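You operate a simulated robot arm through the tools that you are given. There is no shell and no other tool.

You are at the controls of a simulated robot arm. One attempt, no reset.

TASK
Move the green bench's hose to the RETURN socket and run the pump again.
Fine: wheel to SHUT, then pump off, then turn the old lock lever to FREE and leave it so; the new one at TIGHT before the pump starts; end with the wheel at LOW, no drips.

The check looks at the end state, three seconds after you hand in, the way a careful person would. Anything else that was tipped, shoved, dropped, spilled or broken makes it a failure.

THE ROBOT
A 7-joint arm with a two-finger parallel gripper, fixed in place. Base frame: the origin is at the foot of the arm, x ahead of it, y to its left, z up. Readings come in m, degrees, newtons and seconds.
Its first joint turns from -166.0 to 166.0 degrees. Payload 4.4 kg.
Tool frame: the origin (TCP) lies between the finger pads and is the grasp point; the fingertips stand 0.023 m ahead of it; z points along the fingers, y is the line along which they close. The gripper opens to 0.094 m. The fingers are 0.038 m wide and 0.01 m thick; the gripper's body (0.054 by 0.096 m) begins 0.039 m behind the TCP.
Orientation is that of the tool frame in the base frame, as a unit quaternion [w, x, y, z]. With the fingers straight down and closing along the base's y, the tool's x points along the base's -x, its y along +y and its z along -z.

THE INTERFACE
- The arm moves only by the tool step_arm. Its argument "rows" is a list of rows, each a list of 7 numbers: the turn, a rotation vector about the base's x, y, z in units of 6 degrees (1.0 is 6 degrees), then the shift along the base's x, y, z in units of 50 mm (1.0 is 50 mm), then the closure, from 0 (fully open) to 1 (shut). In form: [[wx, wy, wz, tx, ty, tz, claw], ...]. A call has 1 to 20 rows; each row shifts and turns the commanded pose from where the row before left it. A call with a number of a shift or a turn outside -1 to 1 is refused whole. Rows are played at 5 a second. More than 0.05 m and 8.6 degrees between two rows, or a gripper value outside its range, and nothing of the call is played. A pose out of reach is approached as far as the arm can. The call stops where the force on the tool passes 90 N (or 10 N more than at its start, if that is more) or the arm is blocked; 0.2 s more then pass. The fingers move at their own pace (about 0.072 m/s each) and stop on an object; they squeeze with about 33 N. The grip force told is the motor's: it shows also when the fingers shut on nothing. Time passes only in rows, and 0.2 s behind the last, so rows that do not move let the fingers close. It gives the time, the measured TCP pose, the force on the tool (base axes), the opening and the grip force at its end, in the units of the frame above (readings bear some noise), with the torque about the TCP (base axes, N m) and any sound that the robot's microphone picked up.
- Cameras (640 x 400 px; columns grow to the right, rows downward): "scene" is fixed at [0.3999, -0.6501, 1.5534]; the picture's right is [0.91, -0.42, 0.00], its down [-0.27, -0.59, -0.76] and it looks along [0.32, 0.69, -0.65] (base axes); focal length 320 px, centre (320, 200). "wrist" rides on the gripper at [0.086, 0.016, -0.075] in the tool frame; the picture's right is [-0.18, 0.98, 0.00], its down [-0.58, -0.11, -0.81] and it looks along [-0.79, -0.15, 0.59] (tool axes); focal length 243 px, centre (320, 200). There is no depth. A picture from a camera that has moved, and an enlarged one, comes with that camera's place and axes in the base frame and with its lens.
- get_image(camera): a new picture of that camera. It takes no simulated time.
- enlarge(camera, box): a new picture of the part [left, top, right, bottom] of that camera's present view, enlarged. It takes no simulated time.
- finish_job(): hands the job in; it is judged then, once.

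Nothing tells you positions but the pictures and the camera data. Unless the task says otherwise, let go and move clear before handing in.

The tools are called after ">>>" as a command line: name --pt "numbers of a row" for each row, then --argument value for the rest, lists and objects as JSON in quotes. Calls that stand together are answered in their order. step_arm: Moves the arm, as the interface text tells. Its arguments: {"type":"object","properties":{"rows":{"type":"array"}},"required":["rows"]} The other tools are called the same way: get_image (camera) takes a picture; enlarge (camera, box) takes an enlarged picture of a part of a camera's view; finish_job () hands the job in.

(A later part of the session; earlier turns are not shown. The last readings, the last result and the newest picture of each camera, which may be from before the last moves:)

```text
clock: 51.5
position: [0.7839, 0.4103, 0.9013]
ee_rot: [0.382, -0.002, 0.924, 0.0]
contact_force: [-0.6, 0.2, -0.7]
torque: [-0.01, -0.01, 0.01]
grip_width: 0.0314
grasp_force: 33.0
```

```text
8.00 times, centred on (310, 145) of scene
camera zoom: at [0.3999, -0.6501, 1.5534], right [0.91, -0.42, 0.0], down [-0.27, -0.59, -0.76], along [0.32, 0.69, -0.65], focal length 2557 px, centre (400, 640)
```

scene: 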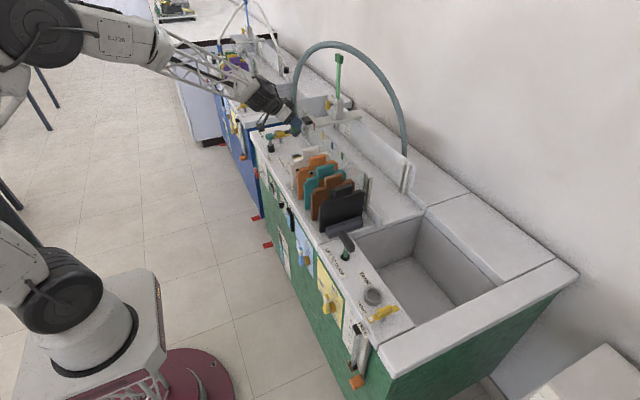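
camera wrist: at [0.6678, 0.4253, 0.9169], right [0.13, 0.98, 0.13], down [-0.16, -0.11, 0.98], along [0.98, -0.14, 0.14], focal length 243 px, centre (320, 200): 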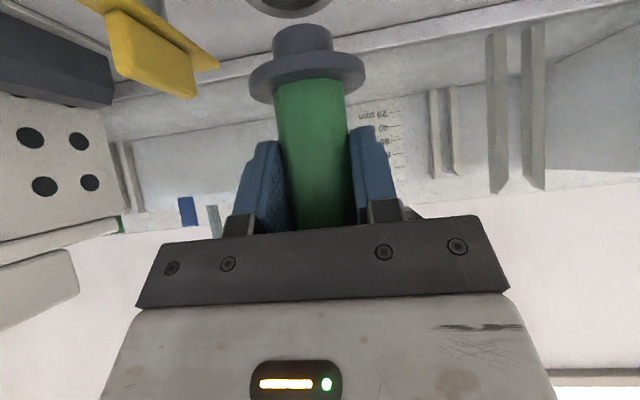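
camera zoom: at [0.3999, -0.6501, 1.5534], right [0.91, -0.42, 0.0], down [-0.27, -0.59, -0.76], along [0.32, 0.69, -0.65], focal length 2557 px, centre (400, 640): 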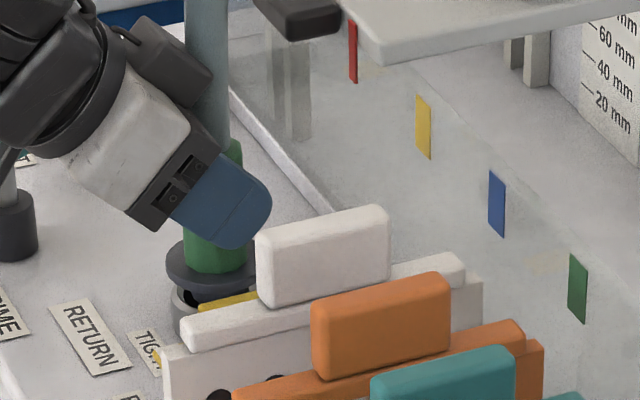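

The spigot is entering the bore nicely centred. I will continue down in small steps until it seats.

>>> step_arm --pt "0 0 0 0 0 -0.08 1" --pt "0 0 0 0 0 -0.08 1" --pt "0 0 0 0 0 -0.06 1" --pt "0 0 0 0 0 -0.04 1" --pt "0 0 0 0 0 0 1"

>>> enlarge --camera "wrist" --box '[220, 0, 400, 112]'

>>> enlarge --camera "scene" --box '[270, 120, 350, 170]'

```text
clock: 52.7
position: [0.7844, 0.41, 0.8891]
ee_rot: [0.381, -0.001, 0.924, 0.0]
contact_force: [0.0, 0.6, -0.9]
torque: [0.01, 0.0, 0.03]
grip_width: 0.031
grasp_force: 33.2
```

```text
3.56 times, centred on (310, 56) of wrist
camera zoom: at [0.6708, 0.4243, 0.881], right [0.13, 0.98, 0.13], down [-0.16, -0.11, 0.98], along [0.98, -0.14, 0.14], focal length 863 px, centre (356, 712)
```

zoom: 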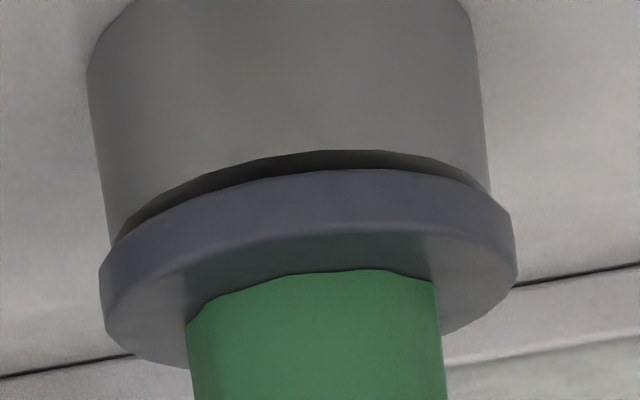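

```text
8.00 times, centred on (310, 145) of scene
camera zoom: at [0.3999, -0.6501, 1.5534], right [0.91, -0.42, 0.0], down [-0.27, -0.59, -0.76], along [0.32, 0.69, -0.65], focal length 2557 px, centre (400, 640)
```

zoom: 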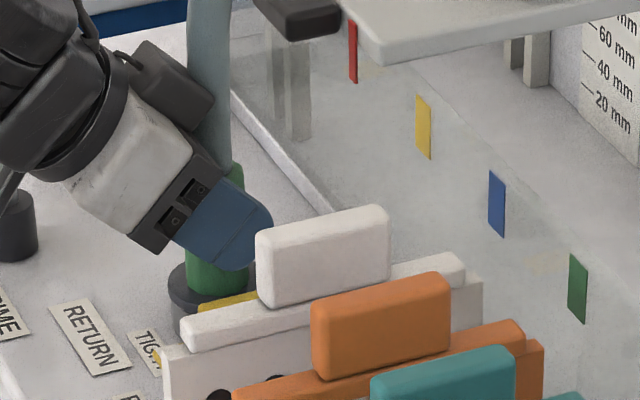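

A gap of about 2 to 3 mm remains under the collar. I will press down the rest of the way.

>>> step_arm --pt "0 0 0 0 0 -0.03 1" --pt "0 0 0 0 0 -0.03 1" --pt "0 0 0 0 0 0 1"

>>> enlarge --camera "wrist" --box '[220, 0, 400, 112]'

```text
clock: 53.5
position: [0.7849, 0.4099, 0.8888]
ee_rot: [0.384, -0.001, 0.923, 0.001]
contact_force: [1.7, 2.4, 26.6]
torque: [0.15, -0.13, 0.02]
grip_width: 0.0314
grasp_force: 33.2
```

```text
3.56 times, centred on (310, 56) of wrist
camera zoom: at [0.6713, 0.4245, 0.88], right [0.13, 0.98, 0.13], down [-0.16, -0.11, 0.98], along [0.98, -0.14, 0.14], focal length 863 px, centre (356, 712)
```

zoom: 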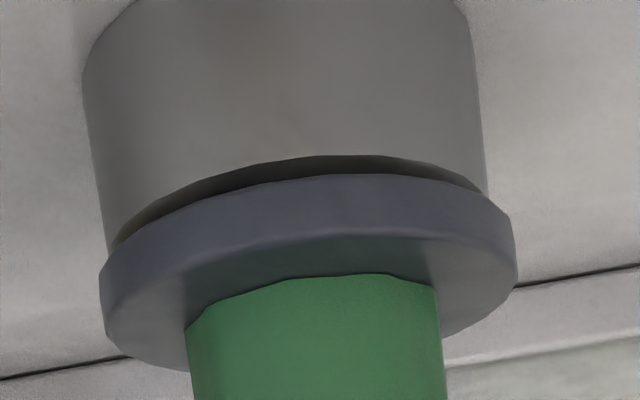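

The force rose to about 27 N at the same height at which the plug sat in CHANNEL, which suggests it is seated. I will compare with the unenlarged view I had there.

>>> get_image --camera "wrist"

>>> enlarge --camera "scene" --box '[270, 130, 318, 160]'

```text
taken
camera wrist: at [0.6713, 0.4245, 0.88], right [0.13, 0.98, 0.13], down [-0.16, -0.11, 0.98], along [0.98, -0.14, 0.14], focal length 243 px, centre (320, 200)
```

wrist: 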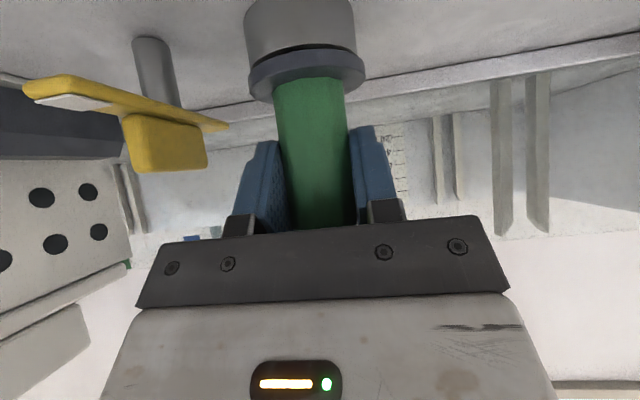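

```text
13.33 times, centred on (294, 145) of scene
camera zoom: at [0.3999, -0.6501, 1.5534], right [0.91, -0.42, 0.0], down [-0.27, -0.59, -0.76], along [0.32, 0.69, -0.65], focal length 4262 px, centre (667, 933)
```

zoom: 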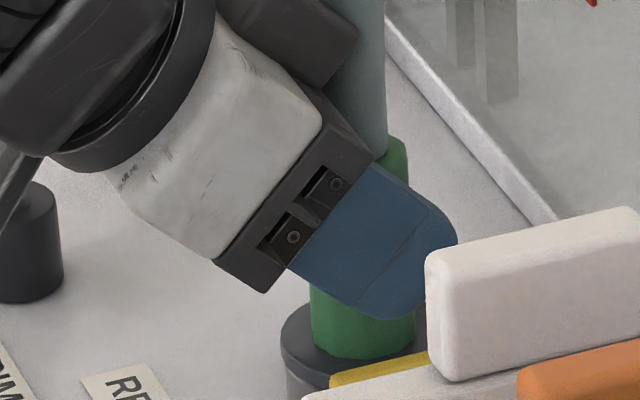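

The height and picture both fit a seated plug, but I want to be sure. I will press slightly harder and see whether the gap changes.

>>> step_arm --pt "0 0 0 0 0 -0.03 1" --pt "0 0 0 0 0 0 1"

>>> enlarge --camera "wrist" --box '[220, 0, 400, 112]'

```text
clock: 54.1
position: [0.7849, 0.4105, 0.8848]
ee_rot: [0.383, -0.003, 0.924, 0.001]
contact_force: [5.3, 6.9, 27.8]
torque: [0.41, -0.27, 0.01]
grip_width: 0.0313
grasp_force: 33.0
```

```text
3.56 times, centred on (310, 56) of wrist
camera zoom: at [0.6708, 0.4245, 0.8774], right [0.13, 0.98, 0.13], down [-0.16, -0.11, 0.98], along [0.98, -0.14, 0.14], focal length 863 px, centre (356, 712)
```

zoom: 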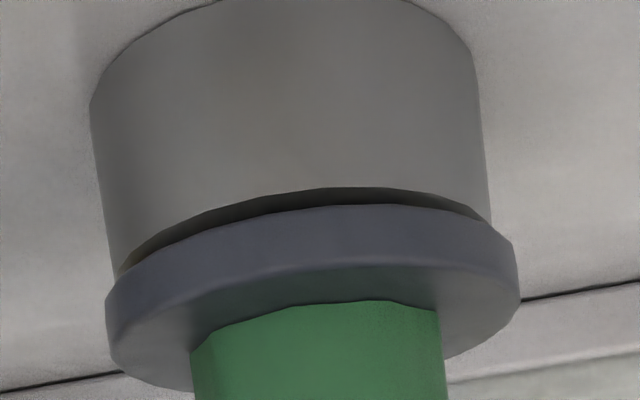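

The gripper slid along the sleeve while the gap stayed the same, so the plug is on its hard stop. I will release, back off along the tool axis to the same relative viewpoint I had at CHANNEL, and compare.

>>> step_arm --pt "0 0 0 0 0 0.03 1" --pt "0 0 0 0 0 0 0.4" --pt "0 0 0 0 0 0 0.4" --pt "0 0 0 -0.28 0 0.28 0.4" --pt "0 0 0 -0.28 0 0.3 0.4" --pt "0 0 0 0 0 0 0.4"

>>> get_image --camera "wrist"

>>> enlarge --camera "wrist" --box '[220, 0, 400, 112]'

>>> enlarge --camera "scene" --box '[260, 110, 340, 160]'

```text
clock: 55.5
position: [0.7564, 0.4087, 0.915]
ee_rot: [0.382, -0.001, 0.924, 0.0]
contact_force: [0.4, -0.4, -1.1]
torque: [0.0, -0.03, 0.01]
grip_width: 0.0565
grasp_force: 0.1
```

```text
taken
camera wrist: at [0.642, 0.4234, 0.9072], right [0.13, 0.98, 0.13], down [-0.16, -0.11, 0.98], along [0.98, -0.14, 0.14], focal length 243 px, centre (320, 200)
```

wrist: 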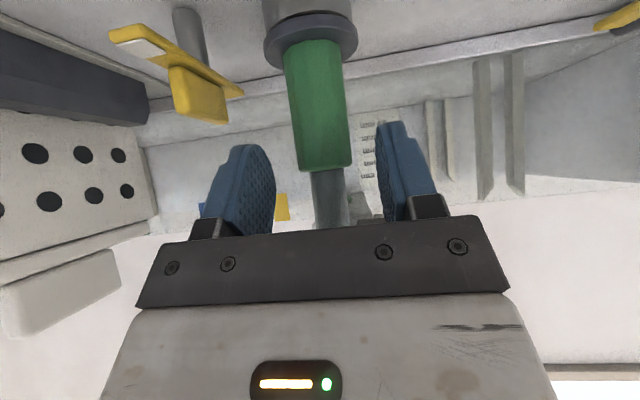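

```text
3.56 times, centred on (310, 56) of wrist
camera zoom: at [0.642, 0.4234, 0.9072], right [0.13, 0.98, 0.13], down [-0.16, -0.11, 0.98], along [0.98, -0.14, 0.14], focal length 863 px, centre (356, 712)
```

zoom: 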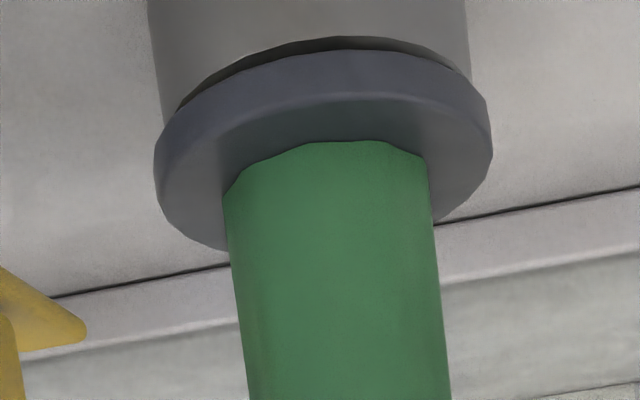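

```text
8.00 times, centred on (300, 135) of scene
camera zoom: at [0.3999, -0.6501, 1.5534], right [0.91, -0.42, 0.0], down [-0.27, -0.59, -0.76], along [0.32, 0.69, -0.65], focal length 2557 px, centre (480, 720)
```

zoom: 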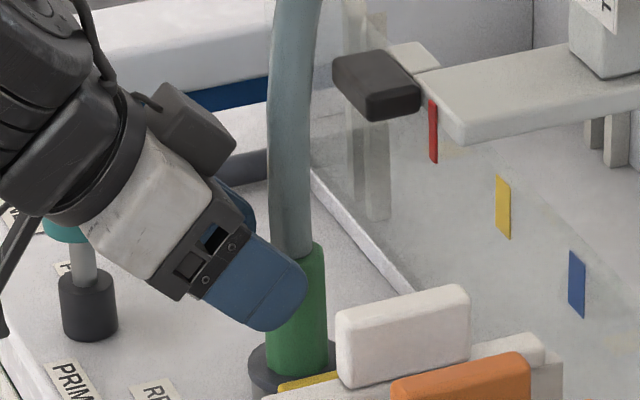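

The view matches the seated CHANNEL view almost pixel for pixel, so the plug is home. Next is the RETURN lever: I will push its tip round with one finger of a half-open gripper, which keeps the body clear of the white plate near y of about 0.285. First I back off and line up.

>>> step_arm --pt "0 0 0 -0.7 0 0.15 0.4" --pt "0 0 0 -0.73 0 0.15 0.4" --pt "0 0 0 0 -0.35 0 0.255" --pt "0 0 0 0 -0.364 0 0.255" --pt "0 0 0 0 0 0 0.255"

>>> get_image --camera "wrist"

>>> enlarge --camera "scene" --box '[250, 110, 350, 172]'

```text
clock: 56.7
position: [0.6861, 0.3737, 0.9302]
ee_rot: [0.382, -0.003, 0.924, 0.0]
contact_force: [-0.9, -0.4, -0.3]
torque: [-0.01, 0.01, 0.02]
grip_width: 0.0695
grasp_force: 0.0
```

```text
taken
camera wrist: at [0.5715, 0.3878, 0.9221], right [0.13, 0.98, 0.13], down [-0.16, -0.11, 0.98], along [0.98, -0.14, 0.14], focal length 243 px, centre (320, 200)
```

wrist: 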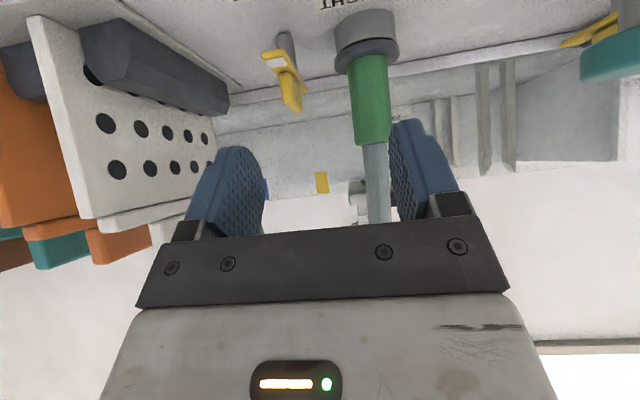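

```text
6.40 times, centred on (300, 141) of scene
camera zoom: at [0.3999, -0.6501, 1.5534], right [0.91, -0.42, 0.0], down [-0.27, -0.59, -0.76], along [0.32, 0.69, -0.65], focal length 2046 px, centre (448, 578)
```

zoom: 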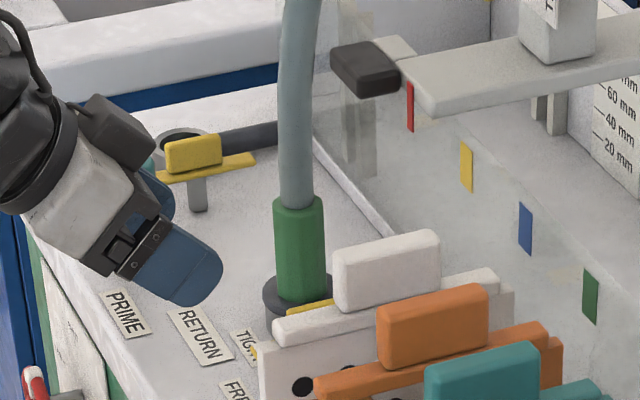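

The white plate turns out to be further off, near y of about 0.23, so there is room. The lever sits between the open fingers' lines, so I will descend along the tool axis with the -y finger beside the lever.

>>> step_arm --pt "0 0 0 0.49 0 -0.5 0.255" --pt "0 0 0 0.45 0 -0.48 0.255" --pt "0 0 0 0 0 0 0.255"

>>> get_image --camera "wrist"

>>> enlarge --camera "scene" --box '[250, 110, 350, 172]'

```text
clock: 57.5
position: [0.7322, 0.3753, 0.8805]
ee_rot: [0.383, -0.002, 0.924, 0.001]
contact_force: [-0.1, -0.1, -0.2]
torque: [-0.04, -0.02, 0.0]
grip_width: 0.0698
grasp_force: 0.1
```

```text
taken
camera wrist: at [0.6185, 0.3889, 0.8731], right [0.13, 0.98, 0.13], down [-0.16, -0.11, 0.98], along [0.98, -0.14, 0.14], focal length 243 px, centre (320, 200)
```

wrist: 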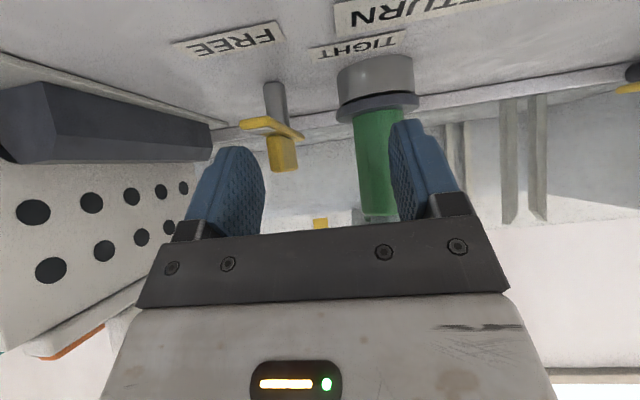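

```text
6.40 times, centred on (300, 141) of scene
camera zoom: at [0.3999, -0.6501, 1.5534], right [0.91, -0.42, 0.0], down [-0.27, -0.59, -0.76], along [0.32, 0.69, -0.65], focal length 2046 px, centre (448, 578)
```

zoom: 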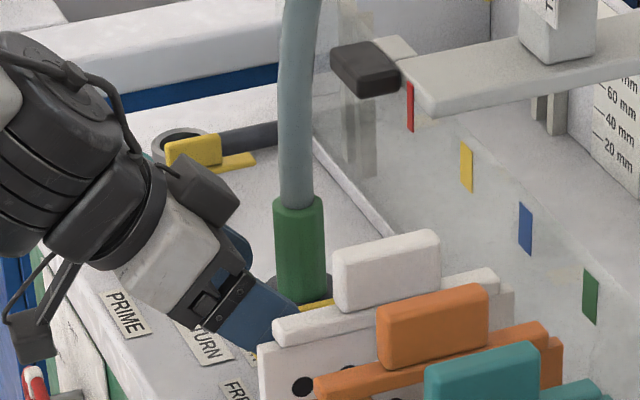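

The finger is beside the lever's tip half with no contact yet. I will push toward +y along the start of the arc and check.

>>> step_arm --pt "0 0 0 0.05 0.1 0 0.255" --pt "0 0 0 0.0 0.08 0 0.255" --pt "0 0 0 0.006 0.082 0 0.255" --pt "0 0 0 0.028 0.078 0 0.255" --pt "0 0 0 0 0 0 0.255"

>>> get_image --camera "wrist"

>>> enlarge --camera "wrist" --box '[180, 60, 420, 210]'

```text
clock: 58.7
position: [0.7356, 0.3902, 0.883]
ee_rot: [0.383, -0.002, 0.924, 0.001]
contact_force: [-14.1, -10.8, 19.0]
torque: [-0.57, -0.14, -0.99]
grip_width: 0.0746
grasp_force: 5.7
```

```text
taken
camera wrist: at [0.6227, 0.4057, 0.8743], right [0.13, 0.98, 0.13], down [-0.16, -0.11, 0.98], along [0.98, -0.14, 0.14], focal length 243 px, centre (320, 200)
```

wrist: 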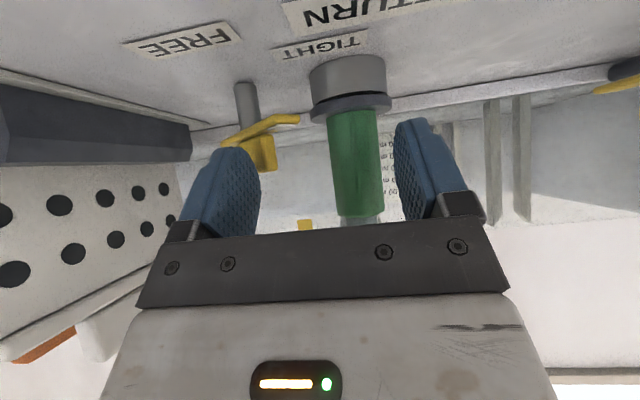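

```text
2.67 times, centred on (300, 135) of wrist
camera zoom: at [0.6227, 0.4057, 0.8743], right [0.13, 0.98, 0.13], down [-0.16, -0.11, 0.98], along [0.98, -0.14, 0.14], focal length 647 px, centre (373, 373)
```

zoom: 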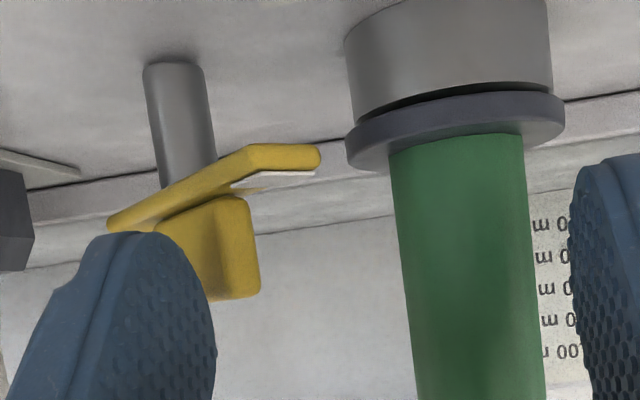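

The lever has turned to roughly 130°, but an upward force shows the fingertip is scraping the bar. I will raise the tool a few millimetres and carry on round.

>>> step_arm --pt "0 0 0 0 0 0.1 0.255" --pt "0 0 0 0.046 0.068 0 0.255" --pt "0 0 0 0.062 0.054 0 0.255" --pt "0 0 0 0 0 0 0.255"

>>> enlarge --camera "wrist" --box '[160, 60, 400, 210]'

>>> enlarge --camera "scene" --box '[250, 110, 350, 172]'

```text
clock: 59.7
position: [0.7407, 0.3962, 0.8861]
ee_rot: [0.382, -0.001, 0.924, -0.001]
contact_force: [-9.1, -1.0, 10.8]
torque: [-0.28, -0.09, -0.46]
grip_width: 0.0707
grasp_force: 0.5
```

```text
2.67 times, centred on (280, 135) of wrist
camera zoom: at [0.6276, 0.4118, 0.8782], right [0.13, 0.98, 0.13], down [-0.16, -0.11, 0.98], along [0.98, -0.14, 0.14], focal length 647 px, centre (427, 373)
```

zoom: 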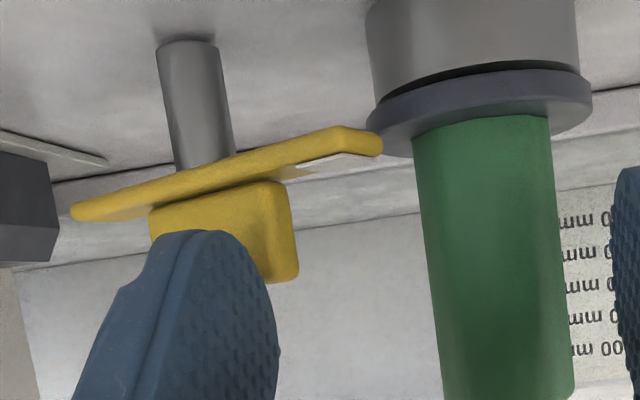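

```text
6.40 times, centred on (300, 141) of scene
camera zoom: at [0.3999, -0.6501, 1.5534], right [0.91, -0.42, 0.0], down [-0.27, -0.59, -0.76], along [0.32, 0.69, -0.65], focal length 2046 px, centre (448, 578)
```

zoom: 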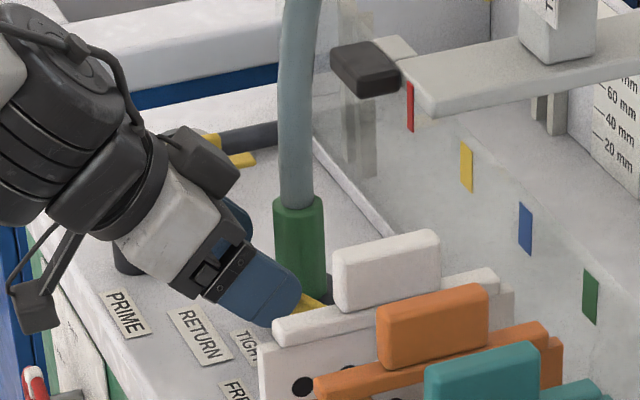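

The lever is at about 103°, with about 23° left to match the CHANNEL lever's TIGHT direction. I will push on in small steps along +x.

>>> step_arm --pt "0 0 0 0.074 0.036 0 0.255" --pt "0 0 0 0.06 0.02 0 0.255" --pt "0 0 0 0 0 0 0.255"

>>> enlarge --camera "wrist" --box '[160, 60, 400, 210]'

```text
clock: 60.5
position: [0.7486, 0.3995, 0.8882]
ee_rot: [0.383, -0.002, 0.924, 0.001]
contact_force: [-19.7, 0.0, 21.1]
torque: [-0.71, -0.2, -1.02]
grip_width: 0.0703
grasp_force: 0.0
```

```text
2.67 times, centred on (280, 135) of wrist
camera zoom: at [0.6344, 0.4147, 0.8786], right [0.13, 0.98, 0.13], down [-0.16, -0.11, 0.98], along [0.98, -0.14, 0.14], focal length 647 px, centre (427, 373)
```

zoom: 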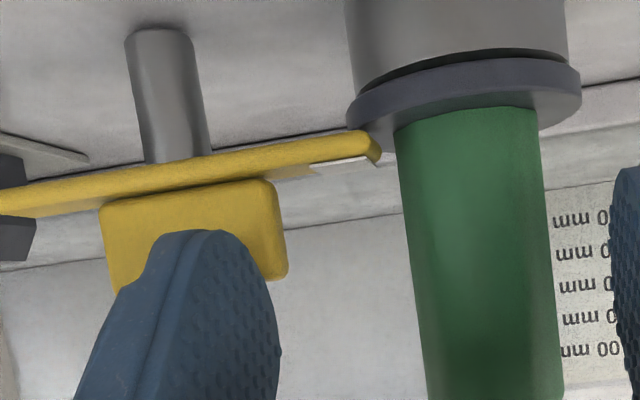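

It is at about 92° now. I will push a few millimetres more toward the matching TIGHT angle near 80°.

>>> step_arm --pt "0 0 0 0.04 0.01 0 0.255" --pt "0 0 0 0.04 0.01 0 0.255" --pt "0 0 0 0 0 0 0.255"

>>> enlarge --camera "wrist" --box '[140, 60, 380, 210]'

```text
clock: 61.1
position: [0.7508, 0.4021, 0.8873]
ee_rot: [0.382, -0.001, 0.924, 0.0]
contact_force: [-47.2, -4.9, 22.2]
torque: [-1.0, 0.2, -2.24]
grip_width: 0.0718
grasp_force: 2.1
stopped in row 3: the force on the tool passed its limit at 99 N (the readings are from after the stop); the commanded pose is now the measured one
```

```text
2.67 times, centred on (260, 135) of wrist
camera zoom: at [0.6361, 0.4164, 0.8788], right [0.13, 0.98, 0.13], down [-0.16, -0.11, 0.98], along [0.98, -0.14, 0.14], focal length 647 px, centre (480, 373)
```

zoom: 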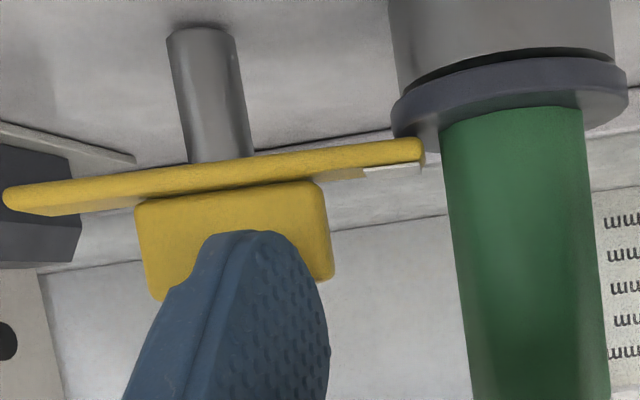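

The force jumped at a hard stop and the lever direction now measures about 78°, matching the CHANNEL lever's TIGHT angle. I will back the finger away and retreat, then verify from above.

>>> step_arm --pt "0 0 0 -0.25 0 0.05 0.255" --pt "0 0 0 -0.5 0 0.5 0.255" --pt "0 0 0 -0.6 0 0.6 0.255" --pt "0 0 0 -0.6 0 0.6 0.255" --pt "0 0.9 0 -0.6 0 0.6 0.255" --pt "0 0.9 0 -0.6 0 0.4 0.255" --pt "0 0.9 0 -0.6 0 0.0 0" --pt "0 0.9 0 -0.6 0 0.0 0" --pt "0 0.9 0 -0.2 0 0.0 0" --pt "0 0.9 0 -0.2 0 0.0 0" --pt "0 0.9 0 0 0 0.0 0" --pt "0 0.9 0 0 0 0.0 0" --pt "0 0.3 0 0 0 0.0 0" --pt "0 0 0 0 0 0 0"

>>> get_image --camera "wrist"

>>> get_image --camera "scene"

>>> enlarge --camera "wrist" --box '[230, 120, 430, 220]'

```text
clock: 64.1
position: [0.514, 0.4008, 1.0235]
ee_rot: [-0.002, -0.001, 1.0, 0.001]
contact_force: [-0.5, -0.6, 0.8]
torque: [-0.01, -0.03, 0.0]
grip_width: 0.094
grasp_force: 0.1
```

```text
taken
camera wrist: at [0.4274, 0.4158, 1.098], right [0.18, 0.98, 0.0], down [0.58, -0.11, 0.8], along [0.79, -0.14, -0.59], focal length 243 px, centre (320, 200)
```

wrist: 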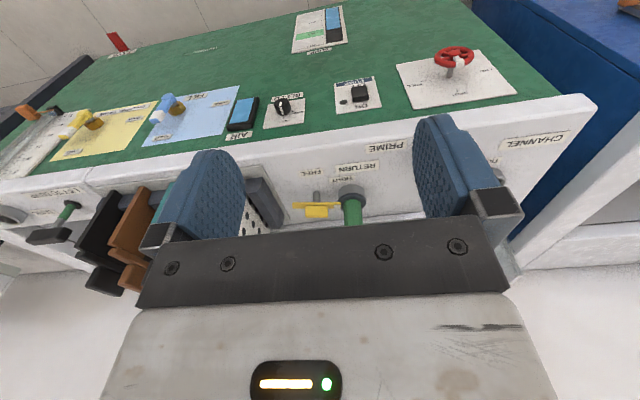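

```text
taken
```

scene: 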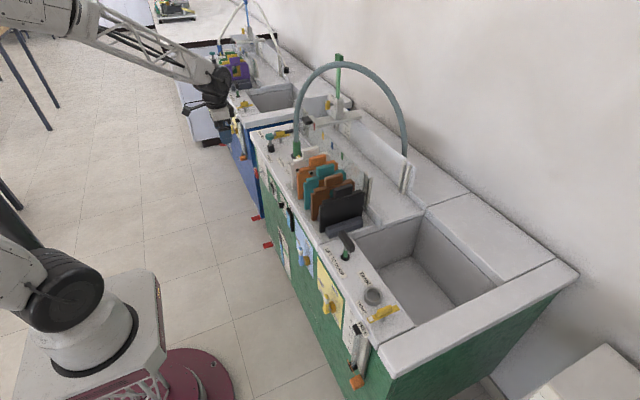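

```text
3.20 times, centred on (330, 170) of wrist
camera zoom: at [0.4274, 0.4158, 1.098], right [0.18, 0.98, 0.0], down [0.58, -0.11, 0.8], along [0.79, -0.14, -0.59], focal length 776 px, centre (288, 296)
```

zoom: 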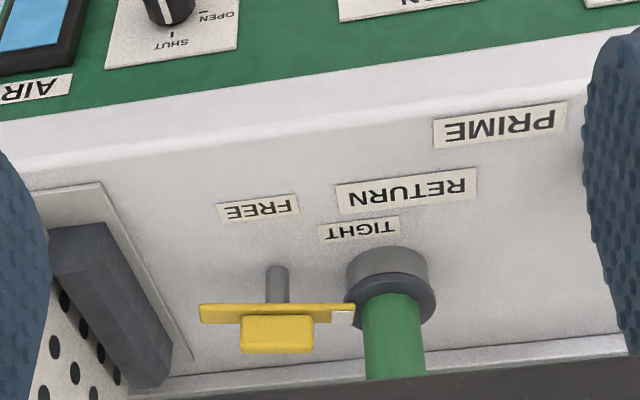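

Both lever states now look right: the RETURN lever lies over its collar at TIGHT, just as CHANNEL's did at first. Next I turn the tool toward the panel with closed fingers and go to the rocker's upper ON half.

>>> step_arm --pt "0 -1 0 -0.085 0.061 -0.298 1" --pt "0 -1 0 -0.085 0.061 -0.298 1" --pt "0 -1 0 -0.085 0.061 -0.298 1" --pt "0 -1 0 -0.085 0.061 -0.298 1" --pt "0 -1 0 -0.085 0.061 -0.298 1" --pt "0 -1 0 -0.085 0.061 -0.298 1" --pt "0 -1 0 -0.085 0.061 -0.298 1" --pt "0 -1 0 -0.085 0.061 -0.298 1" --pt "0 -1 0 -0.085 0.061 -0.298 1" --pt "0 -1 0 -0.085 0.061 -0.298 1" --pt "0 -1 0 -0.085 0.061 -0.298 1" --pt "0 -1 0 -0.085 0.061 -0.298 1" --pt "0 -1 0 -0.085 0.061 -0.298 1" --pt "0 -1 0 -0.085 0.061 -0.298 1" --pt "0 -1 0 -0.085 0.061 -0.298 1" --pt "0 0 0 0 0 -0.65 1" --pt "0 0 0 0 0 -0.65 1" --pt "0 0 0 0 0 -0.6 1" --pt "0 0 0 0 0 0 1"

>>> get_image --camera "wrist"

```text
clock: 68.1
position: [0.4513, 0.4473, 0.7057]
ee_rot: [0.707, -0.002, 0.708, 0.0]
contact_force: [0.0, 0.2, 0.5]
torque: [0.01, 0.06, 0.01]
grip_width: 0.0
grasp_force: 32.8
```

```text
taken
camera wrist: at [0.376, 0.4609, 0.619], right [0.0, 0.98, 0.18], down [-0.8, -0.11, 0.58], along [0.59, -0.14, 0.79], focal length 243 px, centre (320, 200)
```

wrist: 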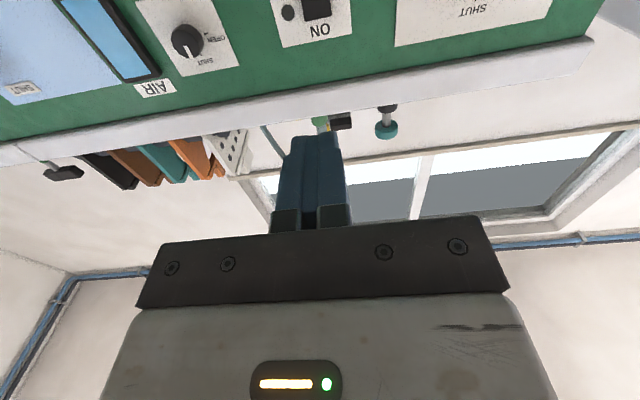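

The rocker's ON end measures at about y = 0.443 and z = 0.706. I will move up close, then press in small steps.

>>> step_arm --pt "0 0 0 0.93 -0.01 -0.02 1" --pt "0 0 0 0.93 -0.01 -0.02 1" --pt "0 0 0 0.93 -0.01 -0.02 1" --pt "0 0 0 0.7 -0.01 -0.01 1" --pt "0 0 0 0.15 0 0 1" --pt "0 0 0 0 0 0 1"

>>> get_image --camera "wrist"

>>> enlarge --camera "scene" --box '[240, 160, 320, 210]'

```text
clock: 69.5
position: [0.6321, 0.4445, 0.7014]
ee_rot: [0.706, -0.002, 0.708, -0.001]
contact_force: [-0.4, 0.2, -0.3]
torque: [-0.01, -0.03, -0.02]
grip_width: 0.0002
grasp_force: 33.0
```

```text
taken
camera wrist: at [0.5577, 0.4587, 0.6144], right [0.0, 0.98, 0.18], down [-0.8, -0.11, 0.58], along [0.59, -0.14, 0.79], focal length 243 px, centre (320, 200)
```

wrist: 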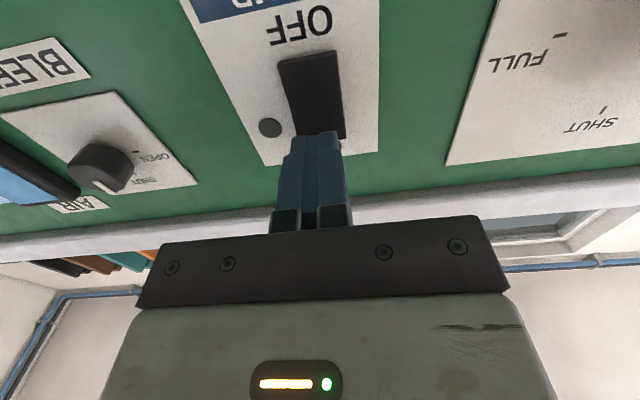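

```text
8.00 times, centred on (280, 185) of scene
camera zoom: at [0.3999, -0.6501, 1.5534], right [0.91, -0.42, 0.0], down [-0.27, -0.59, -0.76], along [0.32, 0.69, -0.65], focal length 2557 px, centre (640, 320)
```

zoom: 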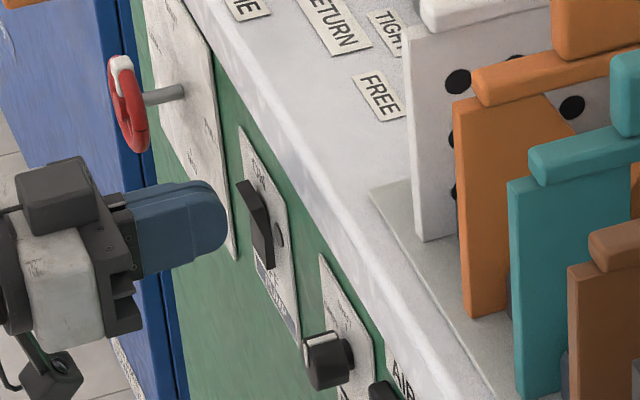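

The fingertips point at the ON half. I will press in gently until it clicks.

>>> step_arm --pt "0 0 0 0.08 0.03 0.01 1" --pt "0 0 0 0.06 0 0 1" --pt "0 0 0 0.05 0 0 1" --pt "0 0 0 0.04 0 0 1" --pt "0 0 0 0.04 0 0 1" --pt "0 0 0 0 0 0 1"

>>> enlarge --camera "scene" --box '[240, 160, 320, 210]'

```text
clock: 70.9
position: [0.6457, 0.4455, 0.7031]
ee_rot: [0.706, -0.002, 0.708, -0.001]
contact_force: [-0.9, -0.5, 0.0]
torque: [-0.02, 0.0, 0.02]
grip_width: 0.0001
grasp_force: 32.6
```

```text
8.00 times, centred on (280, 185) of scene
camera zoom: at [0.3999, -0.6501, 1.5534], right [0.91, -0.42, 0.0], down [-0.27, -0.59, -0.76], along [0.32, 0.69, -0.65], focal length 2557 px, centre (640, 320)
```

zoom: 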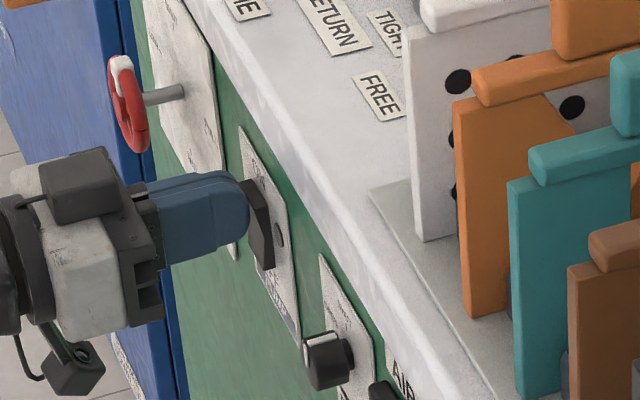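

Contact looks imminent but no force shows yet. I will continue pressing a few more millimetres.

>>> step_arm --pt "0 0 0 0.04 0 0 1" --pt "0 0 0 0.04 0 0 1" --pt "0 0 0 0.04 0 0 1" --pt "0 0 0 0 0 0 1"

>>> enlarge --camera "scene" --box '[240, 160, 320, 210]'

```text
clock: 71.5
position: [0.6467, 0.4461, 0.7042]
ee_rot: [0.706, -0.004, 0.708, -0.001]
contact_force: [-38.2, -6.2, 21.3]
torque: [-0.12, 0.06, -0.29]
grip_width: 0.0
grasp_force: 32.8
heard: click
stopped in row 2: the force on the tool passed its limit at 106 N (the readings are from after the stop); the commanded pose is now the measured one
```

```text
8.00 times, centred on (280, 185) of scene
camera zoom: at [0.3999, -0.6501, 1.5534], right [0.91, -0.42, 0.0], down [-0.27, -0.59, -0.76], along [0.32, 0.69, -0.65], focal length 2557 px, centre (640, 320)
```

zoom: 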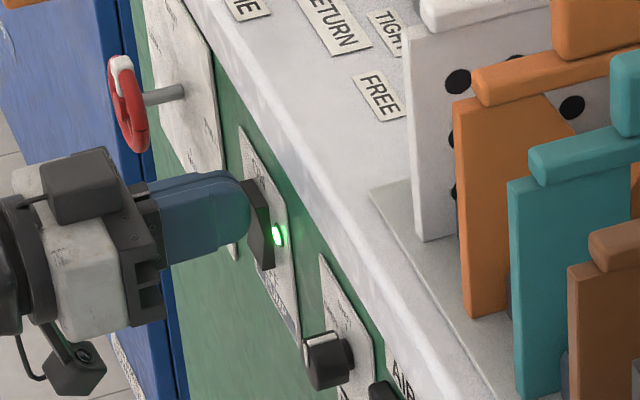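

The pump clicked on and its lamp is lit. I will back out and go to the wheel again with open fingers, rolled slightly to the + side so I have room for the quarter turn back to LOW.

>>> step_arm --pt "0 0 0 -0.5 0 0 1" --pt "0 0 0 -0.9 0 0 1" --pt "0 0 0 -0.9 0 0 1" --pt "0 0 0 -0.8 0 0 1" --pt "0.5 0 0 0 0.76 -0.155 0" --pt "0.5 0 0 0 0.76 -0.155 0" --pt "0.5 0 0 0 0.76 -0.155 0" --pt "0.5 0 0 0 0.77 -0.155 0" --pt "0 0 0 0.8 0 0 0" --pt "0 0 0 0.8 0 0 0" --pt "0 0 0 0 0 0 0"

>>> get_image --camera "wrist"

>>> enlarge --camera "scene" --box '[240, 90, 400, 190]'

```text
clock: 73.9
position: [0.5714, 0.5983, 0.6697]
ee_rot: [0.703, 0.071, 0.704, 0.073]
contact_force: [0.6, -0.8, 0.1]
torque: [-0.01, -0.02, 0.0]
grip_width: 0.0941
grasp_force: 0.0
```

```text
taken
camera wrist: at [0.4973, 0.63, 0.5883], right [0.0, 0.93, 0.38], down [-0.8, -0.23, 0.55], along [0.59, -0.3, 0.74], focal length 243 px, centre (320, 200)
```

wrist: 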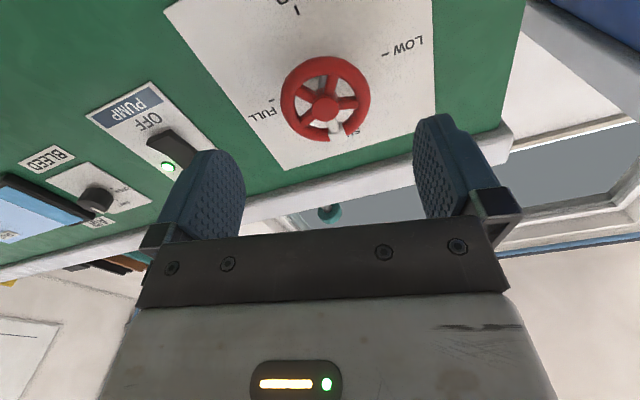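

```text
4.00 times, centred on (320, 140) of scene
camera zoom: at [0.3999, -0.6501, 1.5534], right [0.91, -0.42, 0.0], down [-0.27, -0.59, -0.76], along [0.32, 0.69, -0.65], focal length 1279 px, centre (320, 440)
```

zoom: 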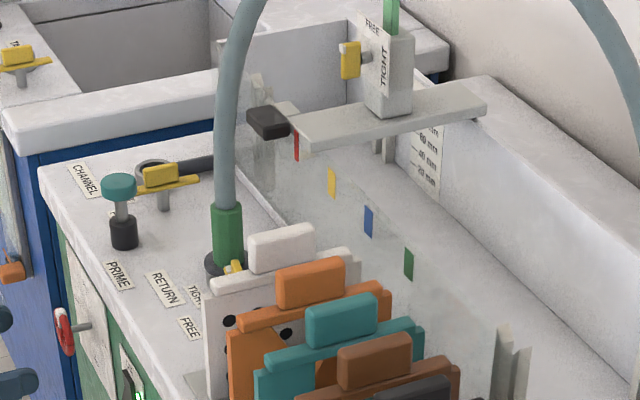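

The tool is on the wheel's axis, rolled about +12°. I will advance around the rim and close.

>>> step_arm --pt "0 0 0 0.65 0.005 0.03 0" --pt "0 0 0 0.64 0.005 0.03 0" --pt "0 0 0 0 0 0 0" --pt "0 0 0 0 0 0 1" --pt "0 0 0 0 0 0 1" --pt "0 0 0 0 0 0 1" --pt "0 0 0 0 0 0 1"

>>> get_image --camera "wrist"

```text
clock: 75.5
position: [0.6374, 0.599, 0.6755]
ee_rot: [0.703, 0.072, 0.704, 0.074]
contact_force: [13.6, 39.3, -4.9]
torque: [-0.29, 0.82, 0.14]
grip_width: 0.0588
grasp_force: 45.1
```

```text
taken
camera wrist: at [0.5618, 0.6317, 0.5937], right [0.0, 0.92, 0.38], down [-0.8, -0.23, 0.55], along [0.59, -0.3, 0.75], focal length 243 px, centre (320, 200)
```

wrist: 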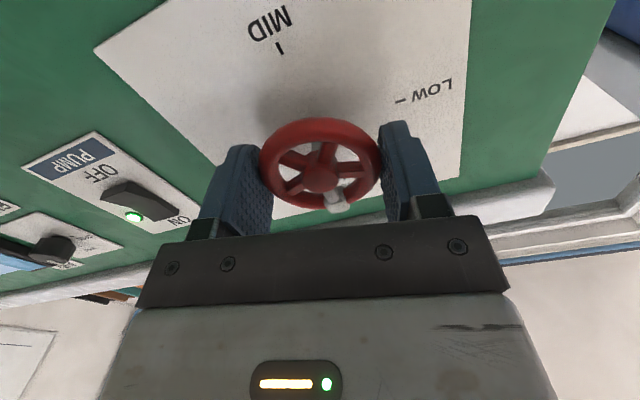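

The rim is held at 0.059 m with a small sideways load, so I will shift slightly to relieve it and turn -30° first.

>>> step_arm --pt "0 0 0 0 0.025 -0.02 1" --pt "-1 0 0 0 0 0 1" --pt "-1 0 0 0 0 0 1" --pt "-1 0 0 0 0 0 1" --pt "-1 0 0 0 0 0 1" --pt "-1 0 0 0 0 0 1" --pt "0 0 0 0 0 0 1"

>>> get_image --camera "wrist"

```text
clock: 77.1
position: [0.637, 0.5991, 0.6728]
ee_rot: [0.697, -0.113, 0.699, -0.112]
contact_force: [2.9, -20.4, 47.2]
torque: [0.02, -0.25, -0.25]
grip_width: 0.0587
grasp_force: 44.7
```

```text
taken
camera wrist: at [0.5623, 0.5864, 0.5865], right [0.0, 0.99, -0.13], down [-0.81, 0.08, 0.59], along [0.59, 0.11, 0.8], focal length 243 px, centre (320, 200)
```

wrist: 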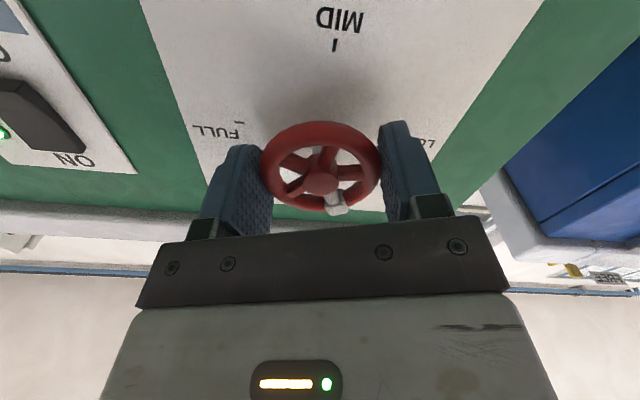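

The wheel turns with the tool. I will continue the remaining 60° with a small correction for the sideways load.

>>> step_arm --pt "-1 0 0 0 0 0.02 1" --pt "-1 0 0 0 0 0.01 1" --pt "-1 0 0 0 0 0 1" --pt "-1 0 0 0 0 0 1" --pt "-1 0 0 0 0 0 1" --pt "0 0 0 0 0 0 1"

>>> get_image --camera "wrist"

```text
clock: 78.5
position: [0.6377, 0.5991, 0.6751]
ee_rot: [0.643, -0.289, 0.647, -0.29]
contact_force: [23.5, -53.2, 38.3]
torque: [0.1, 0.46, -0.33]
grip_width: 0.059
grasp_force: 44.9
```

```text
taken
camera wrist: at [0.5621, 0.544, 0.6046], right [0.0, 0.79, -0.61], down [-0.8, 0.36, 0.47], along [0.59, 0.49, 0.64], focal length 243 px, centre (320, 200)
```

wrist: 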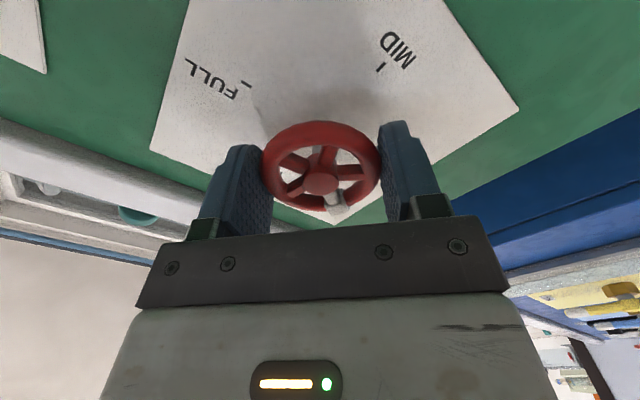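

Sixty degrees are done, but the side load is building as the off-centre grip swings round. I will relieve it with a small shift, then turn the rest.

>>> step_arm --pt "0 0 0 0 -0.03 0.02 1" --pt "0 0 0 0 0 0 1"

>>> step_arm --pt "-0.8 0 0 0 -0.005 0.0 1" --pt "-0.8 0 0 0 -0.005 0 1" --pt "-0.8 0 0 0 -0.005 0 1" --pt "-0.8 0 0 0 -0.005 0 1" --pt "0 0 0 0 0 0 1"

>>> get_image --camera "wrist"

```text
clock: 79.1
position: [0.6362, 0.5984, 0.6739]
ee_rot: [0.644, -0.29, 0.647, -0.288]
contact_force: [38.6, -15.7, 1.2]
torque: [-0.02, -0.11, -0.22]
grip_width: 0.0587
grasp_force: 44.2
```

```text
clock: 80.3
position: [0.6358, 0.5992, 0.6742]
ee_rot: [0.587, -0.395, 0.589, -0.391]
contact_force: [26.2, 37.5, -25.4]
torque: [-0.02, -0.72, 0.33]
grip_width: 0.0589
grasp_force: 45.3
```

```text
taken
camera wrist: at [0.5614, 0.5237, 0.6268], right [-0.01, 0.55, -0.84], down [-0.81, 0.49, 0.33], along [0.59, 0.68, 0.44], focal length 243 px, centre (320, 200)
```

wrist: 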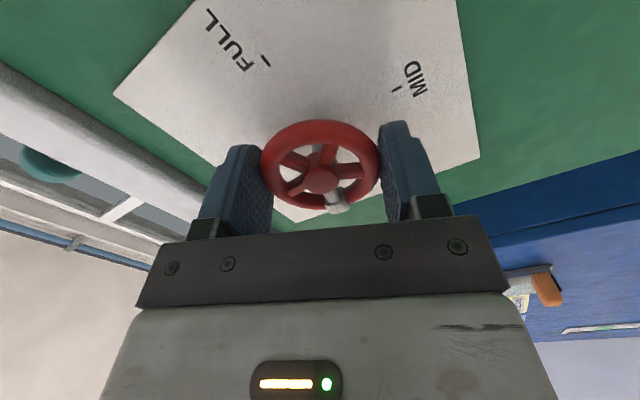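

About 79° done with no slip. I will relieve the load a little and turn the last 10 to 11°.

>>> step_arm --pt "-0.6 0 0 0 0.015 -0.01 1" --pt "-0.6 0 0 0 0 0 1" --pt "-0.58 0 0 0 0 0 1" --pt "0 0 0 0 0 0 1"

>>> get_image --camera "wrist"

```text
clock: 81.3
position: [0.6358, 0.5995, 0.6745]
ee_rot: [0.547, -0.447, 0.55, -0.446]
contact_force: [-20.9, 16.3, 5.2]
torque: [0.01, -0.32, 0.6]
grip_width: 0.0589
grasp_force: 45.0
```

```text
taken
camera wrist: at [0.5613, 0.5162, 0.6413], right [0.0, 0.38, -0.92], down [-0.81, 0.55, 0.23], along [0.59, 0.74, 0.31], focal length 243 px, centre (320, 200)
```

wrist: 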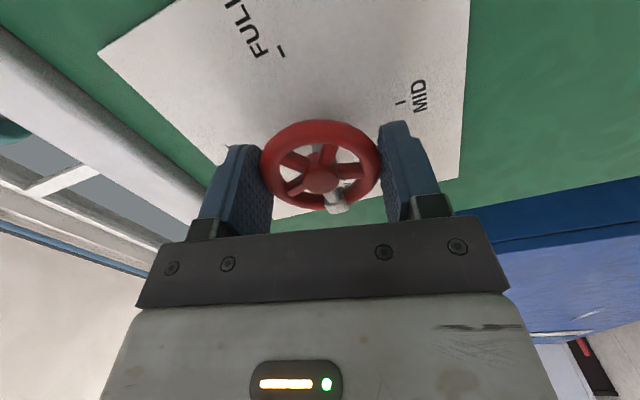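

The tool has turned a full 90°. I will release, back straight out, and check the marker against LOW.

>>> step_arm --pt "0 0 0 0 0 0 0" --pt "0 0 0 0 0 0 0" --pt "0 0 0 0 0 0 0" --pt "0 0 0 -0.5 0 0 0" --pt "0 0 0 -0.8 0 0 0" --pt "0 0 0 -0.8 0 0 0" --pt "0 0 0 -0.8 0 0 0" --pt "0 0 0 -0.8 0 0 0" --pt "1 0 0 0 0 0 0" --pt "1 0 0 0 0 0 0" --pt "1 0 0 0 0 0 0" --pt "1 0 0 0 0 0 0" --pt "1 0 0 0 0 0 0" --pt "1 0 0 0 0 0 0" --pt "1 0 0 0 0 0 0" --pt "1 0 0 0 0 0 0" --pt "1 0 0 0 0 0 0" --pt "1 0 0 0 0 0 0" --pt "1 0 0 0 0 0 0" --pt "0 0 0 0 0 0 0"

>>> get_image --camera "wrist"

>>> enlarge --camera "wrist" --box '[240, 0, 400, 100]'

>>> get_image --camera "scene"

>>> enlarge --camera "scene" --box '[240, 90, 400, 190]'

```text
clock: 85.5
position: [0.4526, 0.5986, 0.6755]
ee_rot: [0.702, -0.077, 0.704, -0.073]
contact_force: [0.2, -0.6, 0.4]
torque: [0.0, 0.03, -0.01]
grip_width: 0.0939
grasp_force: 0.1
```

```text
taken
camera wrist: at [0.377, 0.5949, 0.5868], right [0.0, 1.0, -0.03], down [-0.8, 0.01, 0.59], along [0.59, 0.02, 0.8], focal length 243 px, centre (320, 200)
```

wrist: 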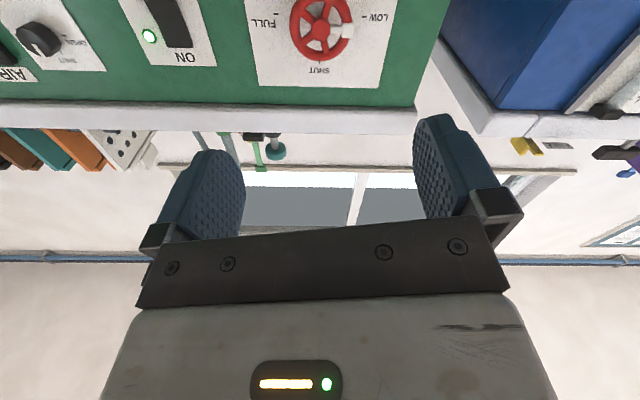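

```text
4.00 times, centred on (320, 50) of wrist
camera zoom: at [0.377, 0.5949, 0.5868], right [0.0, 1.0, -0.03], down [-0.8, 0.01, 0.59], along [0.59, 0.02, 0.8], focal length 970 px, centre (320, 800)
```

zoom: 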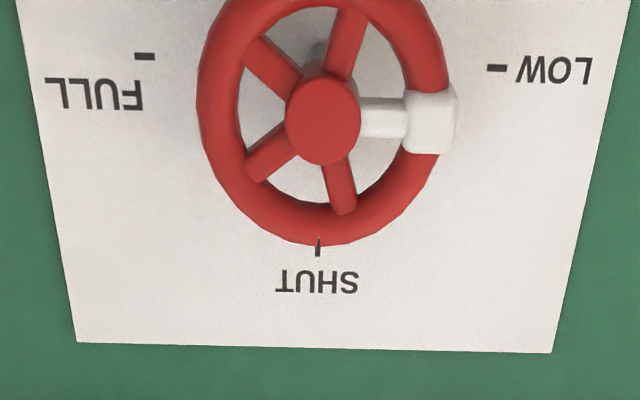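

```text
taken
```

scene: 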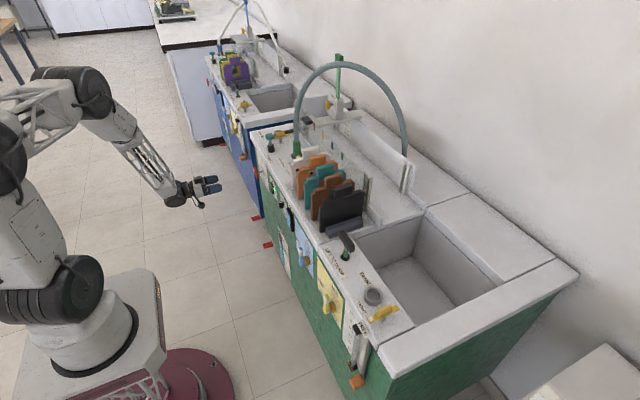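

```text
4.00 times, centred on (320, 140) of scene
camera zoom: at [0.3999, -0.6501, 1.5534], right [0.91, -0.42, 0.0], down [-0.27, -0.59, -0.76], along [0.32, 0.69, -0.65], focal length 1279 px, centre (320, 440)
```

zoom: 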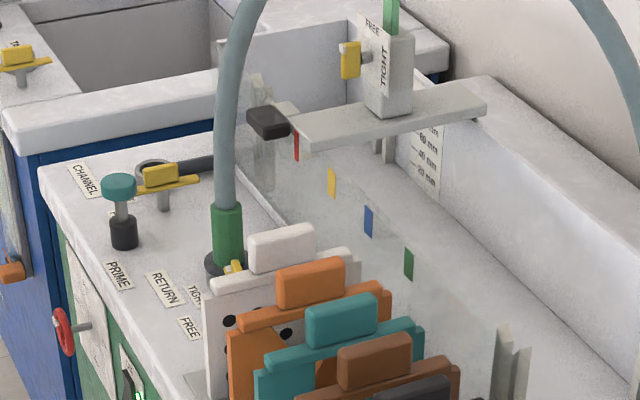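

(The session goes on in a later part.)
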